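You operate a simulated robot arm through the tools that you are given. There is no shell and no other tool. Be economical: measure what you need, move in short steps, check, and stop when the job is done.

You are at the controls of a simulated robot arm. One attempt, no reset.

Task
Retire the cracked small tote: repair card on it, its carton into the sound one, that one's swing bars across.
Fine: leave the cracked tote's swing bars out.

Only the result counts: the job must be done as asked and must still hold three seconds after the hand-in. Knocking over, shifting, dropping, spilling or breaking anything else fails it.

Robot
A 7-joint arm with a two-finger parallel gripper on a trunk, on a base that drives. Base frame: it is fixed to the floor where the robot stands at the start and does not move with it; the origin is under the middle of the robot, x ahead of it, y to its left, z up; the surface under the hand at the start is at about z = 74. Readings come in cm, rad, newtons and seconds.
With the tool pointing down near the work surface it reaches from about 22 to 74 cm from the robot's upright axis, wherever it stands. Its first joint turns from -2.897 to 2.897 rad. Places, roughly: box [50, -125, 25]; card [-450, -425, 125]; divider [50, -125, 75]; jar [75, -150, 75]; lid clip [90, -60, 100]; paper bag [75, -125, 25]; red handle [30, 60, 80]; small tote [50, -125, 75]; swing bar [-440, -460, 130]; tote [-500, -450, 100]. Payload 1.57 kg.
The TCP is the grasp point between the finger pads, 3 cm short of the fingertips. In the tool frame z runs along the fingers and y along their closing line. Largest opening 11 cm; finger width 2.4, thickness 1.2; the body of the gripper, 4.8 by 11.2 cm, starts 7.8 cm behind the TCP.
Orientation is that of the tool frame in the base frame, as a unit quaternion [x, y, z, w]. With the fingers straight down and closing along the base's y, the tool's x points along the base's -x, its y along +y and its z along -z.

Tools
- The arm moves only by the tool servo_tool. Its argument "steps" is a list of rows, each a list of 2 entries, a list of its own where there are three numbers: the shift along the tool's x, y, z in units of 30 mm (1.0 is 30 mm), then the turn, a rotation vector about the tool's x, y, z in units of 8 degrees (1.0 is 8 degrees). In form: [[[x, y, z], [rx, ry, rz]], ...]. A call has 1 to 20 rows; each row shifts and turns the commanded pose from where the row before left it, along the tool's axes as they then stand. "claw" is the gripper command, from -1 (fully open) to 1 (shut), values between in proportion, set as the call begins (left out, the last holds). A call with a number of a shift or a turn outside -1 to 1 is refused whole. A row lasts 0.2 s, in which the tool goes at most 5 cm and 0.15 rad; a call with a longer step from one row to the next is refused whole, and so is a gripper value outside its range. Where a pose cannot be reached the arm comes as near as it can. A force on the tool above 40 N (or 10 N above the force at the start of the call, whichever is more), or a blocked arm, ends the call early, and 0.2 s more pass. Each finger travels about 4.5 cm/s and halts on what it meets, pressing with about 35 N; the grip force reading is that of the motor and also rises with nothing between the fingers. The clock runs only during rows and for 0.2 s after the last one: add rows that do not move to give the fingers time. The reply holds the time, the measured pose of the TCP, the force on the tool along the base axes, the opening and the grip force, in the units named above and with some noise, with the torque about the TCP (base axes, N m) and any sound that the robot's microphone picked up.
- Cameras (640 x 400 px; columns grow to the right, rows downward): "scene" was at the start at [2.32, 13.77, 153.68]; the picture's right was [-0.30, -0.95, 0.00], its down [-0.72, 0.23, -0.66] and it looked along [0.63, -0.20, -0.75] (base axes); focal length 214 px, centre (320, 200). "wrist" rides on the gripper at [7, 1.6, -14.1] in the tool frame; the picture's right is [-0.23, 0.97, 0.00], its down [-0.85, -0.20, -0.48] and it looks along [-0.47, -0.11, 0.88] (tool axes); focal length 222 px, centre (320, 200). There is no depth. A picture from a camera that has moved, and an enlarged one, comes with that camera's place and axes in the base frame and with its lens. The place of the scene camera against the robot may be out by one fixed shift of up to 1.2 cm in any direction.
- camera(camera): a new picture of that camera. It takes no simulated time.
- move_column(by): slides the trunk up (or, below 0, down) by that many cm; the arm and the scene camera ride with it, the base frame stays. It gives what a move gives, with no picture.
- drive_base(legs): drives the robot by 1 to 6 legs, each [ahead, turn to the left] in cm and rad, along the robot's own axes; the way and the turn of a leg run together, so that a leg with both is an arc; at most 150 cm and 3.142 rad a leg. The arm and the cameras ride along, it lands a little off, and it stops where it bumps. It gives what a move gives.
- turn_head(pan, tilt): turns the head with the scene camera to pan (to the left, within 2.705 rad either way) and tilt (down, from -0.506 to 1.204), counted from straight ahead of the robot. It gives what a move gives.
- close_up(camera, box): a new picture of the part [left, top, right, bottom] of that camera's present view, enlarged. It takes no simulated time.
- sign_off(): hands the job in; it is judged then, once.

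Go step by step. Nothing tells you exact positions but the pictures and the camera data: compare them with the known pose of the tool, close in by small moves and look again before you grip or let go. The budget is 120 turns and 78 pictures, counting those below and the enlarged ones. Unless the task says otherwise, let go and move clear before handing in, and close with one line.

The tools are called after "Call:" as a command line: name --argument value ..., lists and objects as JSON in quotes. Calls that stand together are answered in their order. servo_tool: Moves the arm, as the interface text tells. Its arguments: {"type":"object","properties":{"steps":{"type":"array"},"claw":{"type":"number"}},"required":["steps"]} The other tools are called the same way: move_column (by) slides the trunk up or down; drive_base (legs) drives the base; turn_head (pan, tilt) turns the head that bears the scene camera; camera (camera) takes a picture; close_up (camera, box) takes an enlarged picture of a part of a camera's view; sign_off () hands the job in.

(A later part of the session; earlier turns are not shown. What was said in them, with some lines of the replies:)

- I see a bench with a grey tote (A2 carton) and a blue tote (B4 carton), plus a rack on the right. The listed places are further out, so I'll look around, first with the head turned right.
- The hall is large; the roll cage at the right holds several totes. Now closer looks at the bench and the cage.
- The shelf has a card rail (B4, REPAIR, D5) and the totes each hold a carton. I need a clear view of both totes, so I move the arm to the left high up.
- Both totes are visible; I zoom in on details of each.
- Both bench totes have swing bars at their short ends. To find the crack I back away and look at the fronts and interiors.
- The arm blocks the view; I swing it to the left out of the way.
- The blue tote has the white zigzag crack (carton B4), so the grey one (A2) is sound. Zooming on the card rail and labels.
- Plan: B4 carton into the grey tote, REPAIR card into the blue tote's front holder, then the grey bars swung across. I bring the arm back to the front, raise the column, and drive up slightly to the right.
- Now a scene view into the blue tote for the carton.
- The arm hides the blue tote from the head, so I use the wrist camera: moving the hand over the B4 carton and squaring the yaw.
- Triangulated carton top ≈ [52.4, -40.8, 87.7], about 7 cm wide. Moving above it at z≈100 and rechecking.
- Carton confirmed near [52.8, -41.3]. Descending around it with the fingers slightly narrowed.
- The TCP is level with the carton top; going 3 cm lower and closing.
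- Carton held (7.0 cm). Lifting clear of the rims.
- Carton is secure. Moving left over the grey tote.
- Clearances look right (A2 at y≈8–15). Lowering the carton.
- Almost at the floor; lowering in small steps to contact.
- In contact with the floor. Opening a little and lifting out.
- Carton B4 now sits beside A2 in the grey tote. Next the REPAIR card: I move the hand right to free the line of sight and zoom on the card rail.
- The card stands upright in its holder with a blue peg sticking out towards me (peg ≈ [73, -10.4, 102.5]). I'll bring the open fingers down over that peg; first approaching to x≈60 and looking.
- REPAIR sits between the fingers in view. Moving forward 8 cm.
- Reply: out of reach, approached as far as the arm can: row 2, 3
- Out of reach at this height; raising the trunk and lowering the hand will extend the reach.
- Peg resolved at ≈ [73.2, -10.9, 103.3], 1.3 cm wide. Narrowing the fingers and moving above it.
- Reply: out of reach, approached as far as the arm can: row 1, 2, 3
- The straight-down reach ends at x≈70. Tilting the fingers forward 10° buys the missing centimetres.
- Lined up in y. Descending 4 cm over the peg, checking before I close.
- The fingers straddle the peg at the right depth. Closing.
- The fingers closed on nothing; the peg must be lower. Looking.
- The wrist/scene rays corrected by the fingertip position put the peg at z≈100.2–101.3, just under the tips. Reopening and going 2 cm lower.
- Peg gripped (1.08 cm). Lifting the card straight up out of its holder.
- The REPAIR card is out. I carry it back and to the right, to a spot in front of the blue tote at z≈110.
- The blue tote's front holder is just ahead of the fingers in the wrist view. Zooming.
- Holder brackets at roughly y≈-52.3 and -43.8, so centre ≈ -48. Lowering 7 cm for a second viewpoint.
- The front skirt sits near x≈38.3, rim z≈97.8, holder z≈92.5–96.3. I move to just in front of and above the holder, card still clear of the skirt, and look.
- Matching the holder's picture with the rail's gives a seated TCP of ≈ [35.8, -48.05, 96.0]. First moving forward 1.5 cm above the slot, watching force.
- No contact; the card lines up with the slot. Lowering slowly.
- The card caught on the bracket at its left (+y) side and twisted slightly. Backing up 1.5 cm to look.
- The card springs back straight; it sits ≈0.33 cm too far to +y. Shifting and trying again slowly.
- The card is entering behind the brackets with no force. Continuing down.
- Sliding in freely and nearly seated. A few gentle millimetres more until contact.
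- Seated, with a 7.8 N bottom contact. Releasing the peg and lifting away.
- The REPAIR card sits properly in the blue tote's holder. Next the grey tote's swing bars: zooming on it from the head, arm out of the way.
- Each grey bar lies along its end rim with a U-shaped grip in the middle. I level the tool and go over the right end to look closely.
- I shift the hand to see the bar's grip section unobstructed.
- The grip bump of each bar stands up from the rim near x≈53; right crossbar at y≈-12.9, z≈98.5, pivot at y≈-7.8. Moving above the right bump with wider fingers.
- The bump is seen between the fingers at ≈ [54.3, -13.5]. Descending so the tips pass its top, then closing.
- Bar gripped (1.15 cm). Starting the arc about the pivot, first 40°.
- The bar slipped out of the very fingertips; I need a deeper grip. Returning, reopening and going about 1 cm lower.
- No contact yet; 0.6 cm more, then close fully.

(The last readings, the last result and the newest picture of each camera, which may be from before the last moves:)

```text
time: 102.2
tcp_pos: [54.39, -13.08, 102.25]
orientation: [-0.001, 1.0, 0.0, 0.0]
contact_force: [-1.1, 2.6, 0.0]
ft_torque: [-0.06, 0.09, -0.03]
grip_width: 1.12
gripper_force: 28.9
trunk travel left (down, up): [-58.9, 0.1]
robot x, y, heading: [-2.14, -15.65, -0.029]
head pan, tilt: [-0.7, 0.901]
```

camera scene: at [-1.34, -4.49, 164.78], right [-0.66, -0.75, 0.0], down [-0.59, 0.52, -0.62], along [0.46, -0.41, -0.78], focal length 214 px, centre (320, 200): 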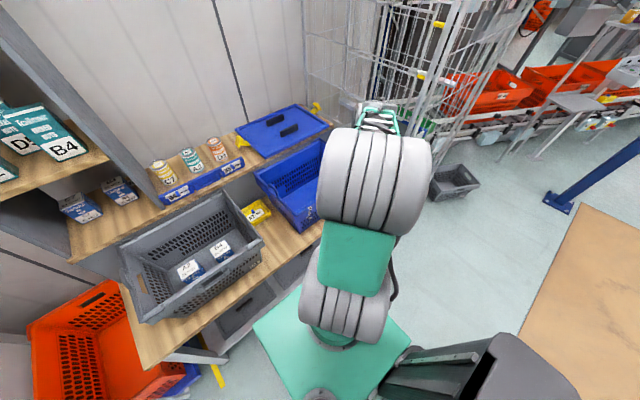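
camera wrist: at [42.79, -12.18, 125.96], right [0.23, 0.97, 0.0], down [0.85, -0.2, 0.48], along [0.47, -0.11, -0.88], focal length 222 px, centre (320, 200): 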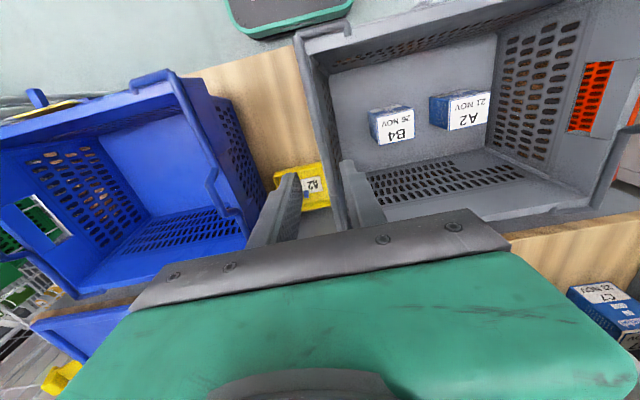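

Still gripped with low force. Continuing the arc to about 60°.

Call:
servo_tool --steps '[[[0, 0.1, -0.145], [0, 0, 0]], [[0, 0.1, -0.145], [0, 0, 0]], [[0, 0.125, -0.125], [0, 0, 0]], [[0, 0.125, -0.125], [0, 0, 0]], [[0, 0.145, -0.1], [0, 0, 0]], [[0, 0.145, -0.1], [0, 0, 0]]]'

```text
time: 103.7
tcp_pos: [54.57, -10.85, 104.52]
orientation: [0.001, 1.0, 0.0, 0.001]
contact_force: [1.2, -0.5, -6.9]
ft_torque: [-0.11, -0.29, -0.12]
grip_width: 1.15
gripper_force: 28.7
trunk travel left (down, up): [-58.9, 0.1]
robot x, y, heading: [-2.03, -15.68, -0.029]
head pan, tilt: [-0.7, 0.901]
```

A mild downward pull (7 N): my arc is a bit too high, so I flatten it.

Call:
servo_tool --steps '[[[0, 0.16, -0.04], [0, 0, 0]], [[0, 0.16, -0.04], [0, 0, 0]], [[0, 0.17, -0.02], [0, 0, 0]], [[0, 0.17, -0.02], [0, 0, 0]]]'

Call:
camera --camera "scene"

```text
time: 104.7
tcp_pos: [54.44, -8.69, 104.89]
orientation: [0.0, 1.0, 0.0, -0.001]
contact_force: [1.0, -1.3, -5.5]
ft_torque: [-0.13, -0.39, -0.21]
grip_width: 1.13
gripper_force: 28.6
trunk travel left (down, up): [-58.9, 0.1]
robot x, y, heading: [-1.9, -16.08, -0.028]
head pan, tilt: [-0.7, 0.901]
```

```text
12 pictures are left
camera scene: at [-1.29, -4.51, 164.78], right [-0.66, -0.75, 0.0], down [-0.59, 0.52, -0.62], along [0.46, -0.41, -0.78], focal length 214 px, centre (320, 200)
```

scene: 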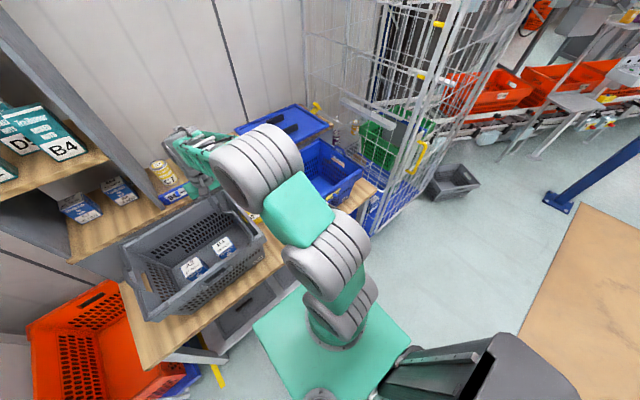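

Past the vertical soon; continuing over the top towards 120°.

Call:
servo_tool --steps '[[[0, 0.2, 0.01], [0, 0, 0]], [[0, 0.2, 0.01], [0, 0, 0]], [[0, 0.2, 0.03], [0, 0, 0]], [[0, 0.2, 0.05], [0, 0, 0]], [[0, 0.2, 0.07], [0, 0, 0]], [[0, 0.2, 0.09], [0, 0, 0]]]'

Call:
close_up --camera "wrist" --box '[160, 40, 400, 240]'

```text
time: 106.0
tcp_pos: [54.43, -5.02, 104.12]
orientation: [-0.001, 1.0, 0.0, 0.0]
contact_force: [-0.3, -2.4, -6.0]
ft_torque: [-0.01, -0.03, -0.06]
grip_width: 1.13
gripper_force: 29.3
trunk travel left (down, up): [-58.9, 0.1]
robot x, y, heading: [-2.39, -15.72, -0.026]
head pan, tilt: [-0.7, 0.901]
```

```text
2.00 times, centred on (280, 140) of wrist
camera zoom: at [47.5, -3.39, 118.27], right [0.23, 0.97, 0.0], down [0.86, -0.2, 0.48], along [0.47, -0.11, -0.88], focal length 444 px, centre (400, 320)
```

zoom: 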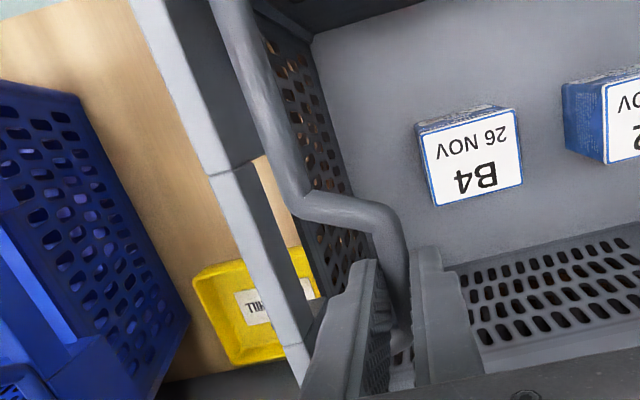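

The bar is up and over, bump gripped cleanly. Continuing the arc down inside.

Call:
servo_tool --steps '[[[0, 0.2, 0.16], [0, 0, 0]], [[0, 0.2, 0.17], [0, 0, 0]], [[0, 0.15, 0.2], [0, 0, 0]], [[0, 0.14, 0.2], [0, 0, 0]], [[0, 0.09, 0.23], [0, 0, 0]], [[0, 0.08, 0.23], [0, 0, 0]]]'

```text
time: 107.5
tcp_pos: [54.52, -2.59, 100.42]
orientation: [0.001, 1.0, 0.0, 0.0]
contact_force: [3.0, 5.6, 3.3]
ft_torque: [0.02, -0.01, 0.0]
grip_width: 1.12
gripper_force: 28.7
trunk travel left (down, up): [-58.9, 0.1]
robot x, y, heading: [-2.39, -15.8, -0.028]
head pan, tilt: [-0.7, 0.901]
```

Call:
servo_tool --steps '[[[0, 0.03, 0.2], [0, 0, 0]], [[0, 0, 0.2], [0, 0, 0]], [[0, -0.02, 0.2], [0, 0, 0]], [[0, 0, 0], [0, 0, 0]]]'

Call:
close_up --camera "wrist" --box '[160, 40, 400, 240]'

```text
time: 108.5
tcp_pos: [54.26, -2.62, 98.63]
orientation: [0.0, 1.0, -0.001, 0.0]
contact_force: [-0.6, 6.2, 1.1]
ft_torque: [0.08, -0.15, 0.09]
grip_width: 1.12
gripper_force: 28.8
trunk travel left (down, up): [-58.9, 0.1]
robot x, y, heading: [-2.37, -15.68, -0.026]
head pan, tilt: [-0.7, 0.901]
```

```text
2.00 times, centred on (280, 140) of wrist
camera zoom: at [47.33, -0.94, 112.73], right [0.23, 0.97, 0.0], down [0.86, -0.2, 0.48], along [0.47, -0.11, -0.88], focal length 444 px, centre (400, 320)
```

zoom: 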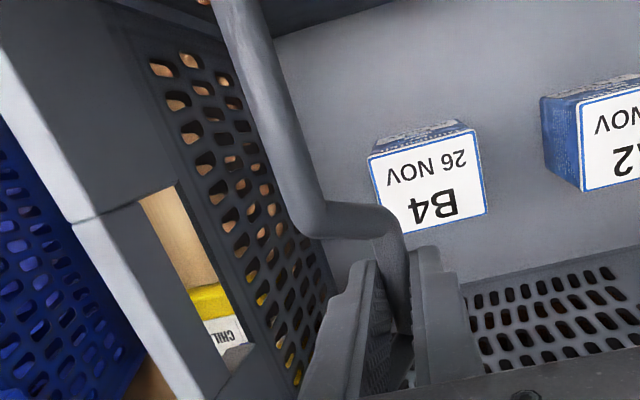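

Call:
servo_tool --steps '[[[0, 0.06, 0.15], [0, 0, 0]], [[0, 0, 0.18], [0, 0, 0]], [[0, -0.02, 0.18], [0, 0, 0]], [[0, -0.03, 0.18], [0, 0, 0]], [[0, 0, 0], [0, 0, 0]]]'

```text
time: 109.7
tcp_pos: [54.41, -2.57, 96.75]
orientation: [0.0, 1.0, 0.0, 0.001]
contact_force: [-2.7, 4.7, 1.1]
ft_torque: [0.03, -0.14, 0.26]
grip_width: 1.15
gripper_force: 28.8
trunk travel left (down, up): [-58.9, 0.1]
robot x, y, heading: [-2.11, -16.18, -0.028]
head pan, tilt: [-0.7, 0.901]
```

Call:
servo_tool --steps '[[[0, 0, 0.15], [0, 0, 0]], [[0, 0, 0.15], [0, 0, 0]], [[0, -0.02, 0.15], [0, 0, 0]], [[0, -0.02, 0.15], [0, 0, 0]], [[0, 0, 0], [0, 0, 0]]]'

Call:
camera --camera "wrist"

```text
time: 110.8
tcp_pos: [54.56, -2.65, 95.02]
orientation: [0.002, 1.0, 0.0, 0.001]
contact_force: [-0.1, -6.6, 3.1]
ft_torque: [-0.24, 0.3, 0.35]
grip_width: 1.15
gripper_force: 28.3
trunk travel left (down, up): [-58.9, 0.1]
robot x, y, heading: [-2.14, -15.84, -0.028]
head pan, tilt: [-0.7, 0.901]
```

```text
9 pictures are left
camera wrist: at [47.41, -1.06, 109.04], right [0.23, 0.97, 0.0], down [0.85, -0.2, 0.48], along [0.47, -0.11, -0.88], focal length 222 px, centre (320, 200)
```

wrist: 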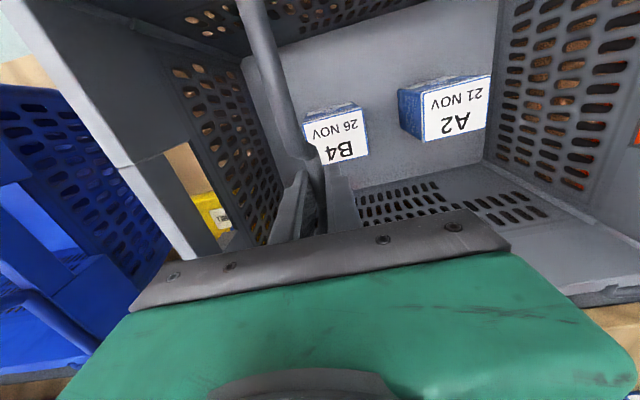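

Call:
servo_tool --steps '[[[0, -0.12, 0.1], [0, 0, 0]], [[0, -0.06, 0.12], [0, 0, 0]], [[0, 0, 0], [0, 0, 0]]]'

```text
time: 111.7
tcp_pos: [54.33, -3.09, 94.31]
orientation: [0.0, 1.0, 0.0, 0.0]
contact_force: [-0.1, 3.2, -1.6]
ft_torque: [0.01, -0.43, 0.32]
grip_width: 1.13
gripper_force: 28.7
trunk travel left (down, up): [-58.9, 0.1]
robot x, y, heading: [-2.32, -15.87, -0.029]
head pan, tilt: [-0.7, 0.901]
```

The bar is nearly at rest; I release it and lift straight out.

Call:
servo_tool --steps '[[[0, -0.05, 0.1], [0, 0, 0]], [[0, 0, 0], [0, 0, 0]]]'

Call:
servo_tool --steps '[[[0, 0, 0], [0, 0, 0]], [[0, 0, 0], [0, 0, 0]], [[0, 0, 0], [0, 0, 0]], [[0, 0, -0.3], [0, 0, 0]], [[0, 0, -0.5], [0, 0, 0]], [[0, 0, -0.8], [0, 0, 0]], [[0, 0, -0.8], [0, 0, 0]], [[0, 0, -0.8], [0, 0, 0]], [[0, 0, -0.8], [0, 0, 0]], [[0, 0, -0.8], [0, 0, 0]]]' --claw 0.4

Call:
camera --camera "wrist"

```text
time: 112.2
tcp_pos: [54.43, -3.24, 93.86]
orientation: [0.0, 1.0, 0.0, -0.001]
contact_force: [0.3, 1.2, -0.3]
ft_torque: [-0.05, -0.12, 0.39]
grip_width: 1.14
gripper_force: 29.0
trunk travel left (down, up): [-58.9, 0.1]
robot x, y, heading: [-2.59, -15.64, -0.029]
head pan, tilt: [-0.7, 0.901]
```

```text
time: 114.5
tcp_pos: [54.37, -3.35, 108.27]
orientation: [0.0, 1.0, 0.001, 0.0]
contact_force: [-0.2, 1.2, -0.2]
ft_torque: [0.04, 0.0, 0.0]
grip_width: 3.34
gripper_force: 0.1
trunk travel left (down, up): [-58.9, 0.1]
robot x, y, heading: [-2.32, -15.84, -0.025]
head pan, tilt: [-0.7, 0.901]
```

```text
8 pictures are left
camera wrist: at [47.37, -1.61, 122.37], right [0.23, 0.97, 0.0], down [0.86, -0.2, 0.48], along [0.47, -0.11, -0.88], focal length 222 px, centre (320, 200)
```

wrist: 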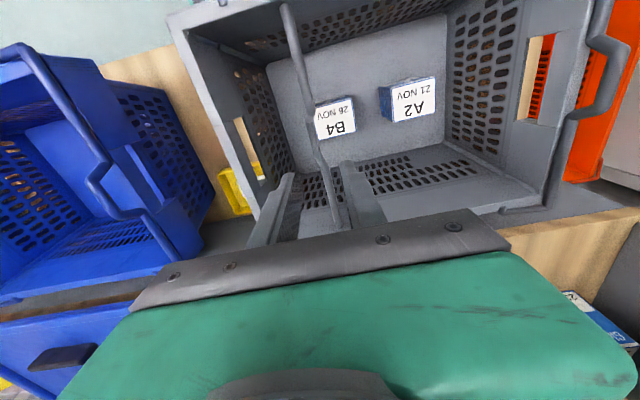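

The right bar now lies across the grey tote. Now the left one: crossbar y≈22.1, bump centre x≈53.4 to 54. Moving above it.

Call:
servo_tool --steps '[[[0.02, 0.943, 0], [0, 0, 0]], [[0.02, 0.943, 0], [0, 0, 0]], [[0.02, 0.943, 0], [0, 0, 0]], [[0.02, 0.943, 0], [0, 0, 0]], [[0.02, 0.943, 0], [0, 0, 0]], [[0.02, 0.943, 0], [0, 0, 0]], [[0.02, 0.943, 0], [0, 0, 0]], [[0.02, 0.943, 0], [0, 0, 0]], [[0.02, 0.943, 0], [0, 0, 0]], [[0, 0, 0], [0, 0, 0]]]' --claw 0.1

Call:
close_up --camera "wrist" --box '[240, 120, 400, 240]'

```text
time: 116.7
tcp_pos: [54.03, 21.83, 108.37]
orientation: [0.001, 1.0, 0.001, 0.001]
contact_force: [0.8, -0.7, 0.2]
ft_torque: [0.02, -0.01, -0.02]
grip_width: 4.94
gripper_force: 0.0
trunk travel left (down, up): [-58.9, 0.1]
robot x, y, heading: [-2.4, -15.66, -0.031]
head pan, tilt: [-0.7, 0.901]
```

```text
3.33 times, centred on (320, 180) of wrist
camera zoom: at [47.04, 23.57, 122.43], right [0.23, 0.97, 0.0], down [0.85, -0.2, 0.48], along [0.47, -0.11, -0.88], focal length 740 px, centre (320, 267)
```

zoom: 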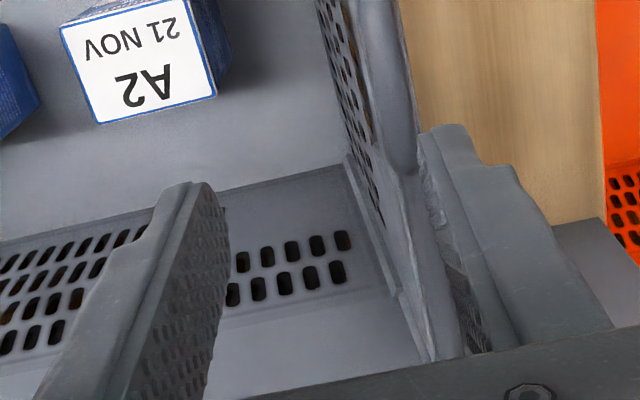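

The left bar is actually at y≈24.5, bump centre x≈53.4. Shifting, then descending to z≈100.4 with the fingers straddling.

Call:
servo_tool --steps '[[[0.1, 0.45, 0], [0, 0, 0]], [[0.1, 0.44, 0], [0, 0, 0]], [[0, 0, 0.5], [0, 0, 0]], [[0, 0, 0.5], [0, 0, 0]], [[0, 0, 0.4], [0, 0, 0]], [[0, 0, 0.3], [0, 0, 0]], [[0, 0, 0], [0, 0, 0]]]'

Call:
close_up --camera "wrist" --box '[240, 120, 400, 240]'

```text
time: 118.2
tcp_pos: [53.3, 24.71, 103.23]
orientation: [0.0, 1.0, 0.0, 0.0]
contact_force: [0.3, 0.0, -0.2]
ft_torque: [0.01, 0.0, -0.02]
grip_width: 4.94
gripper_force: 0.1
trunk travel left (down, up): [-58.9, 0.1]
robot x, y, heading: [-2.31, -15.63, -0.026]
head pan, tilt: [-0.7, 0.901]
```

```text
3.33 times, centred on (320, 180) of wrist
camera zoom: at [46.41, 26.45, 117.32], right [0.23, 0.97, 0.0], down [0.86, -0.2, 0.48], along [0.47, -0.11, -0.88], focal length 740 px, centre (320, 267)
```

zoom: 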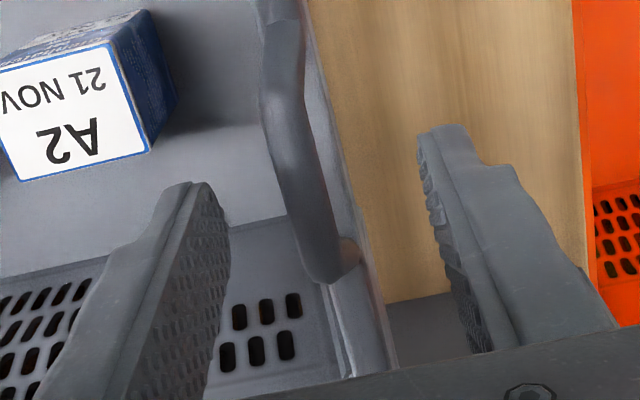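

The bump is clear between the fingers at ≈ [53, 24.4]. Small correction, down to z≈100.4, and close.

Call:
servo_tool --steps '[[[0.06, -0.1, 0.2], [0, 0, 0]], [[0, 0, 0.3], [0, 0, 0]], [[0, 0, 0.25], [0, 0, 0]], [[0, 0, 0.2], [0, 0, 0]], [[0, 0, 0], [0, 0, 0]]]'

Call:
servo_tool --steps '[[[0, 0, 0], [0, 0, 0]], [[0, 0, 0], [0, 0, 0]], [[0, 0, 0], [0, 0, 0]], [[0, 0, 0], [0, 0, 0]], [[0, 0, 0], [0, 0, 0]]]' --claw 1

```text
time: 119.5
tcp_pos: [53.1, 24.59, 100.36]
orientation: [0.0, 1.0, 0.0, 0.0]
contact_force: [0.3, 0.1, -0.1]
ft_torque: [-0.01, 0.02, -0.02]
grip_width: 4.92
gripper_force: 0.0
trunk travel left (down, up): [-58.9, 0.1]
robot x, y, heading: [-2.33, -15.64, -0.027]
head pan, tilt: [-0.7, 0.901]
```

```text
time: 120.7
tcp_pos: [53.11, 24.46, 100.34]
orientation: [0.0, 1.0, 0.0, 0.0]
contact_force: [1.4, -4.7, 0.0]
ft_torque: [-0.07, 0.23, 0.33]
grip_width: 1.12
gripper_force: 28.8
trunk travel left (down, up): [-58.9, 0.1]
robot x, y, heading: [-2.24, -16.09, -0.026]
head pan, tilt: [-0.7, 0.901]
```

Gripped (1.12 cm). Mirroring the arc that worked.

Call:
servo_tool --steps '[[[0, -0.045, -0.17], [0, 0, 0]], [[0, -0.045, -0.17], [0, 0, 0]], [[0, -0.075, -0.16], [0, 0, 0]], [[0, -0.075, -0.16], [0, 0, 0]], [[0, -0.1, -0.14], [0, 0, 0]], [[0, -0.1, -0.14], [0, 0, 0]], [[0, -0.125, -0.12], [0, 0, 0]], [[0, -0.125, -0.11], [0, 0, 0]], [[0, -0.145, -0.08], [0, 0, 0]], [[0, -0.145, -0.07], [0, 0, 0]]]'

```text
time: 122.8
tcp_pos: [53.32, 21.6, 104.46]
orientation: [0.0, 1.0, -0.001, 0.001]
contact_force: [-0.2, 1.6, -5.7]
ft_torque: [0.09, -0.59, 0.07]
grip_width: 1.13
gripper_force: 28.6
trunk travel left (down, up): [-58.9, 0.1]
robot x, y, heading: [-2.21, -15.77, -0.026]
head pan, tilt: [-0.7, 0.901]
```

Call:
servo_tool --steps '[[[0, -0.16, -0.02], [0, 0, 0]], [[0, -0.16, -0.02], [0, 0, 0]], [[0, -0.17, -0.01], [0, 0, 0]], [[0, -0.17, -0.01], [0, 0, 0]], [[0, -0.2, 0.01], [0, 0, 0]], [[0, -0.2, 0.01], [0, 0, 0]], [[0, -0.2, 0.03], [0, 0, 0]], [[0, -0.2, 0.05], [0, 0, 0]], [[0, -0.2, 0.07], [0, 0, 0]], [[0, -0.2, 0.09], [0, 0, 0]]]'

```text
time: 125.0
tcp_pos: [53.24, 15.96, 103.65]
orientation: [0.001, 1.0, 0.0, 0.0]
contact_force: [0.6, 2.3, -5.7]
ft_torque: [0.04, -0.02, 0.05]
grip_width: 1.11
gripper_force: 28.3
trunk travel left (down, up): [-58.9, 0.1]
robot x, y, heading: [-2.11, -16.0, -0.029]
head pan, tilt: [-0.7, 0.901]
```

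Still gripped with mild forces; bringing the bar down on the inside.

Call:
servo_tool --steps '[[[0, -0.2, 0.13], [0, 0, 0]], [[0, -0.2, 0.15], [0, 0, 0]], [[0, -0.15, 0.18], [0, 0, 0]], [[0, -0.14, 0.2], [0, 0, 0]], [[0, -0.1, 0.23], [0, 0, 0]], [[0, -0.09, 0.23], [0, 0, 0]], [[0, -0.05, 0.2], [0, 0, 0]], [[0, 0, 0.2], [0, 0, 0]], [[0, 0.02, 0.2], [0, 0, 0]]]'

```text
time: 127.0
tcp_pos: [53.2, 13.27, 98.52]
orientation: [0.001, 1.0, -0.001, 0.0]
contact_force: [-0.4, -5.8, 2.6]
ft_torque: [-0.04, -0.04, -0.08]
grip_width: 1.15
gripper_force: 28.7
trunk travel left (down, up): [-58.9, 0.1]
robot x, y, heading: [-2.47, -15.66, -0.031]
head pan, tilt: [-0.7, 0.901]
```

Call:
servo_tool --steps '[[[0, -0.03, 0.17], [0, 0, 0]], [[0, 0, 0.18], [0, 0, 0]], [[0, 0.02, 0.18], [0, 0, 0]], [[0, 0.03, 0.16], [0, 0, 0]], [[0, 0.02, 0.15], [0, 0, 0]], [[0, 0.03, 0.15], [0, 0, 0]], [[0, 0.05, 0.15], [0, 0, 0]], [[0, 0, 0], [0, 0, 0]]]'

```text
time: 128.8
tcp_pos: [53.09, 13.63, 95.16]
orientation: [0.0, 1.0, 0.0, 0.0]
contact_force: [0.4, -4.1, -1.5]
ft_torque: [-0.03, -0.1, -0.27]
grip_width: 1.13
gripper_force: 29.3
trunk travel left (down, up): [-58.9, 0.1]
robot x, y, heading: [-2.38, -15.7, -0.033]
head pan, tilt: [-0.7, 0.901]
```

Call:
servo_tool --steps '[[[0, 0.03, 0.1], [0, 0, 0]], [[0, 0.05, 0.12], [0, 0, 0]], [[0, 0.05, 0.12], [0, 0, 0]], [[0, 0.02, 0.08], [0, 0, 0]], [[0, 0, 0], [0, 0, 0]]]'

Call:
servo_tool --steps '[[[0, 0, 0], [0, 0, 0]], [[0, 0, 0], [0, 0, 0]], [[0, 0, 0], [0, 0, 0]], [[0, 0, -0.3], [0, 0, 0]], [[0, 0, -0.5], [0, 0, 0]], [[0, 0, -0.8], [0, 0, 0]], [[0, 0, -0.8], [0, 0, 0]], [[0, 0, -0.8], [0, 0, 0]], [[0, 0, -0.8], [0, 0, 0]], [[0, 0, -0.8], [0, 0, 0]], [[0, 0, -0.8], [0, 0, 0]]]' --claw 0.4

Call:
camera --camera "wrist"

```text
time: 130.1
tcp_pos: [53.28, 14.31, 94.07]
orientation: [-0.001, 1.0, 0.0, 0.0]
contact_force: [-0.5, 0.7, 0.9]
ft_torque: [0.11, -0.03, -0.37]
grip_width: 1.13
gripper_force: 28.8
trunk travel left (down, up): [-58.9, 0.1]
robot x, y, heading: [-2.56, -15.54, -0.022]
head pan, tilt: [-0.7, 0.901]
```

```text
time: 132.4
tcp_pos: [53.21, 14.18, 110.63]
orientation: [0.0, 1.0, 0.0, 0.0]
contact_force: [-0.8, -0.4, 0.3]
ft_torque: [-0.01, 0.03, -0.02]
grip_width: 3.31
gripper_force: 0.1
trunk travel left (down, up): [-58.9, 0.1]
robot x, y, heading: [-2.41, -15.68, -0.026]
head pan, tilt: [-0.7, 0.901]
```

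```text
5 pictures are left
camera wrist: at [46.04, 15.83, 124.72], right [0.23, 0.97, 0.0], down [0.85, -0.2, 0.48], along [0.47, -0.11, -0.88], focal length 222 px, centre (320, 200)
```

wrist: 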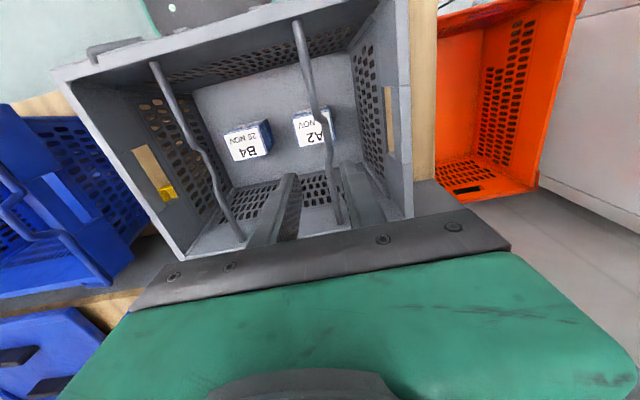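

Both grey bars now lie across, with both cartons inside. I retract the hand and do a final check.

Call:
servo_tool --steps '[[[0, 0, -0.8], [0, 0, 0]], [[0.9, -0.5, 0], [0, 0, 0]], [[0.9, -0.5, 0], [0, 0, 0]], [[0.9, -0.5, 0], [0, 0, 0]], [[0.9, -0.5, 0], [0, 0, 0]], [[0.9, -0.5, 0], [0, 0, 0]], [[0.9, -0.5, 0], [0, 0, 0]], [[0.9, -0.5, 0], [0, 0, 0]], [[0.9, -0.5, 0], [0, 0, 0]], [[0, 0, 0], [0, 0, 0]]]'

Call:
turn_head --pan -0.4 --tilt 0.9

Call:
camera --camera "scene"

Call:
camera --camera "wrist"

```text
time: 134.7
tcp_pos: [31.39, 2.02, 113.22]
orientation: [0.0, 1.0, -0.001, 0.0]
contact_force: [0.1, -0.9, 0.3]
ft_torque: [-0.01, -0.03, -0.04]
grip_width: 3.3
gripper_force: 0.1
trunk travel left (down, up): [-58.9, 0.1]
robot x, y, heading: [-2.16, -15.7, -0.03]
head pan, tilt: [-0.7, 0.901]
```

```text
time: 135.4
tcp_pos: [31.4, 2.04, 113.34]
orientation: [0.0, 1.0, 0.001, 0.0]
contact_force: [-0.3, 0.0, 0.3]
ft_torque: [0.0, -0.01, 0.01]
grip_width: 3.32
gripper_force: 0.0
trunk travel left (down, up): [-58.9, 0.1]
robot x, y, heading: [-2.2, -15.47, -0.026]
head pan, tilt: [-0.4, 0.901]
```

```text
4 pictures are left
camera scene: at [-0.12, -2.61, 164.78], right [-0.41, -0.91, 0.0], down [-0.71, 0.32, -0.62], along [0.57, -0.26, -0.78], focal length 214 px, centre (320, 200)
```

scene: 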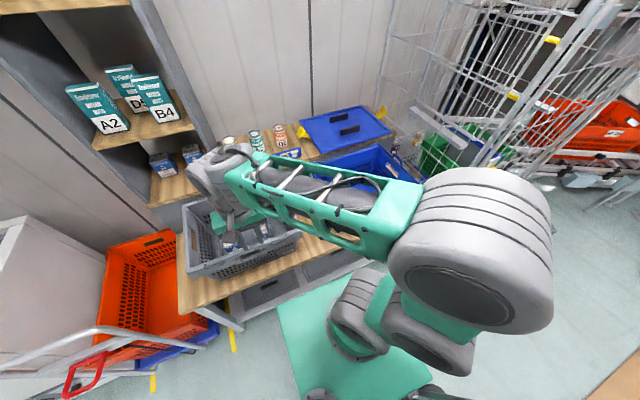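

```text
3 pictures are left
camera wrist: at [24.27, 3.73, 127.38], right [0.23, 0.97, 0.0], down [0.85, -0.2, 0.48], along [0.47, -0.11, -0.88], focal length 222 px, centre (320, 200)
```

wrist: 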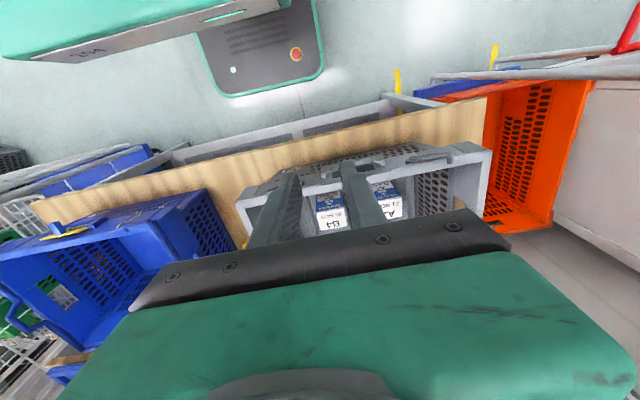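

Everything is in place: the REPAIR card is in the blue tote's holder, B4 and A2 are both in the grey tote, and the grey bars lie across. The hand is clear, so I'm handing in.

Call:
sign_off

```text
The job is handed in.
```

The cracked blue tote is retired: it has the REPAIR card in its front holder and its own swing bars are left out, its B4 carton is now in the sound grey tote, and both grey swing bars are across.
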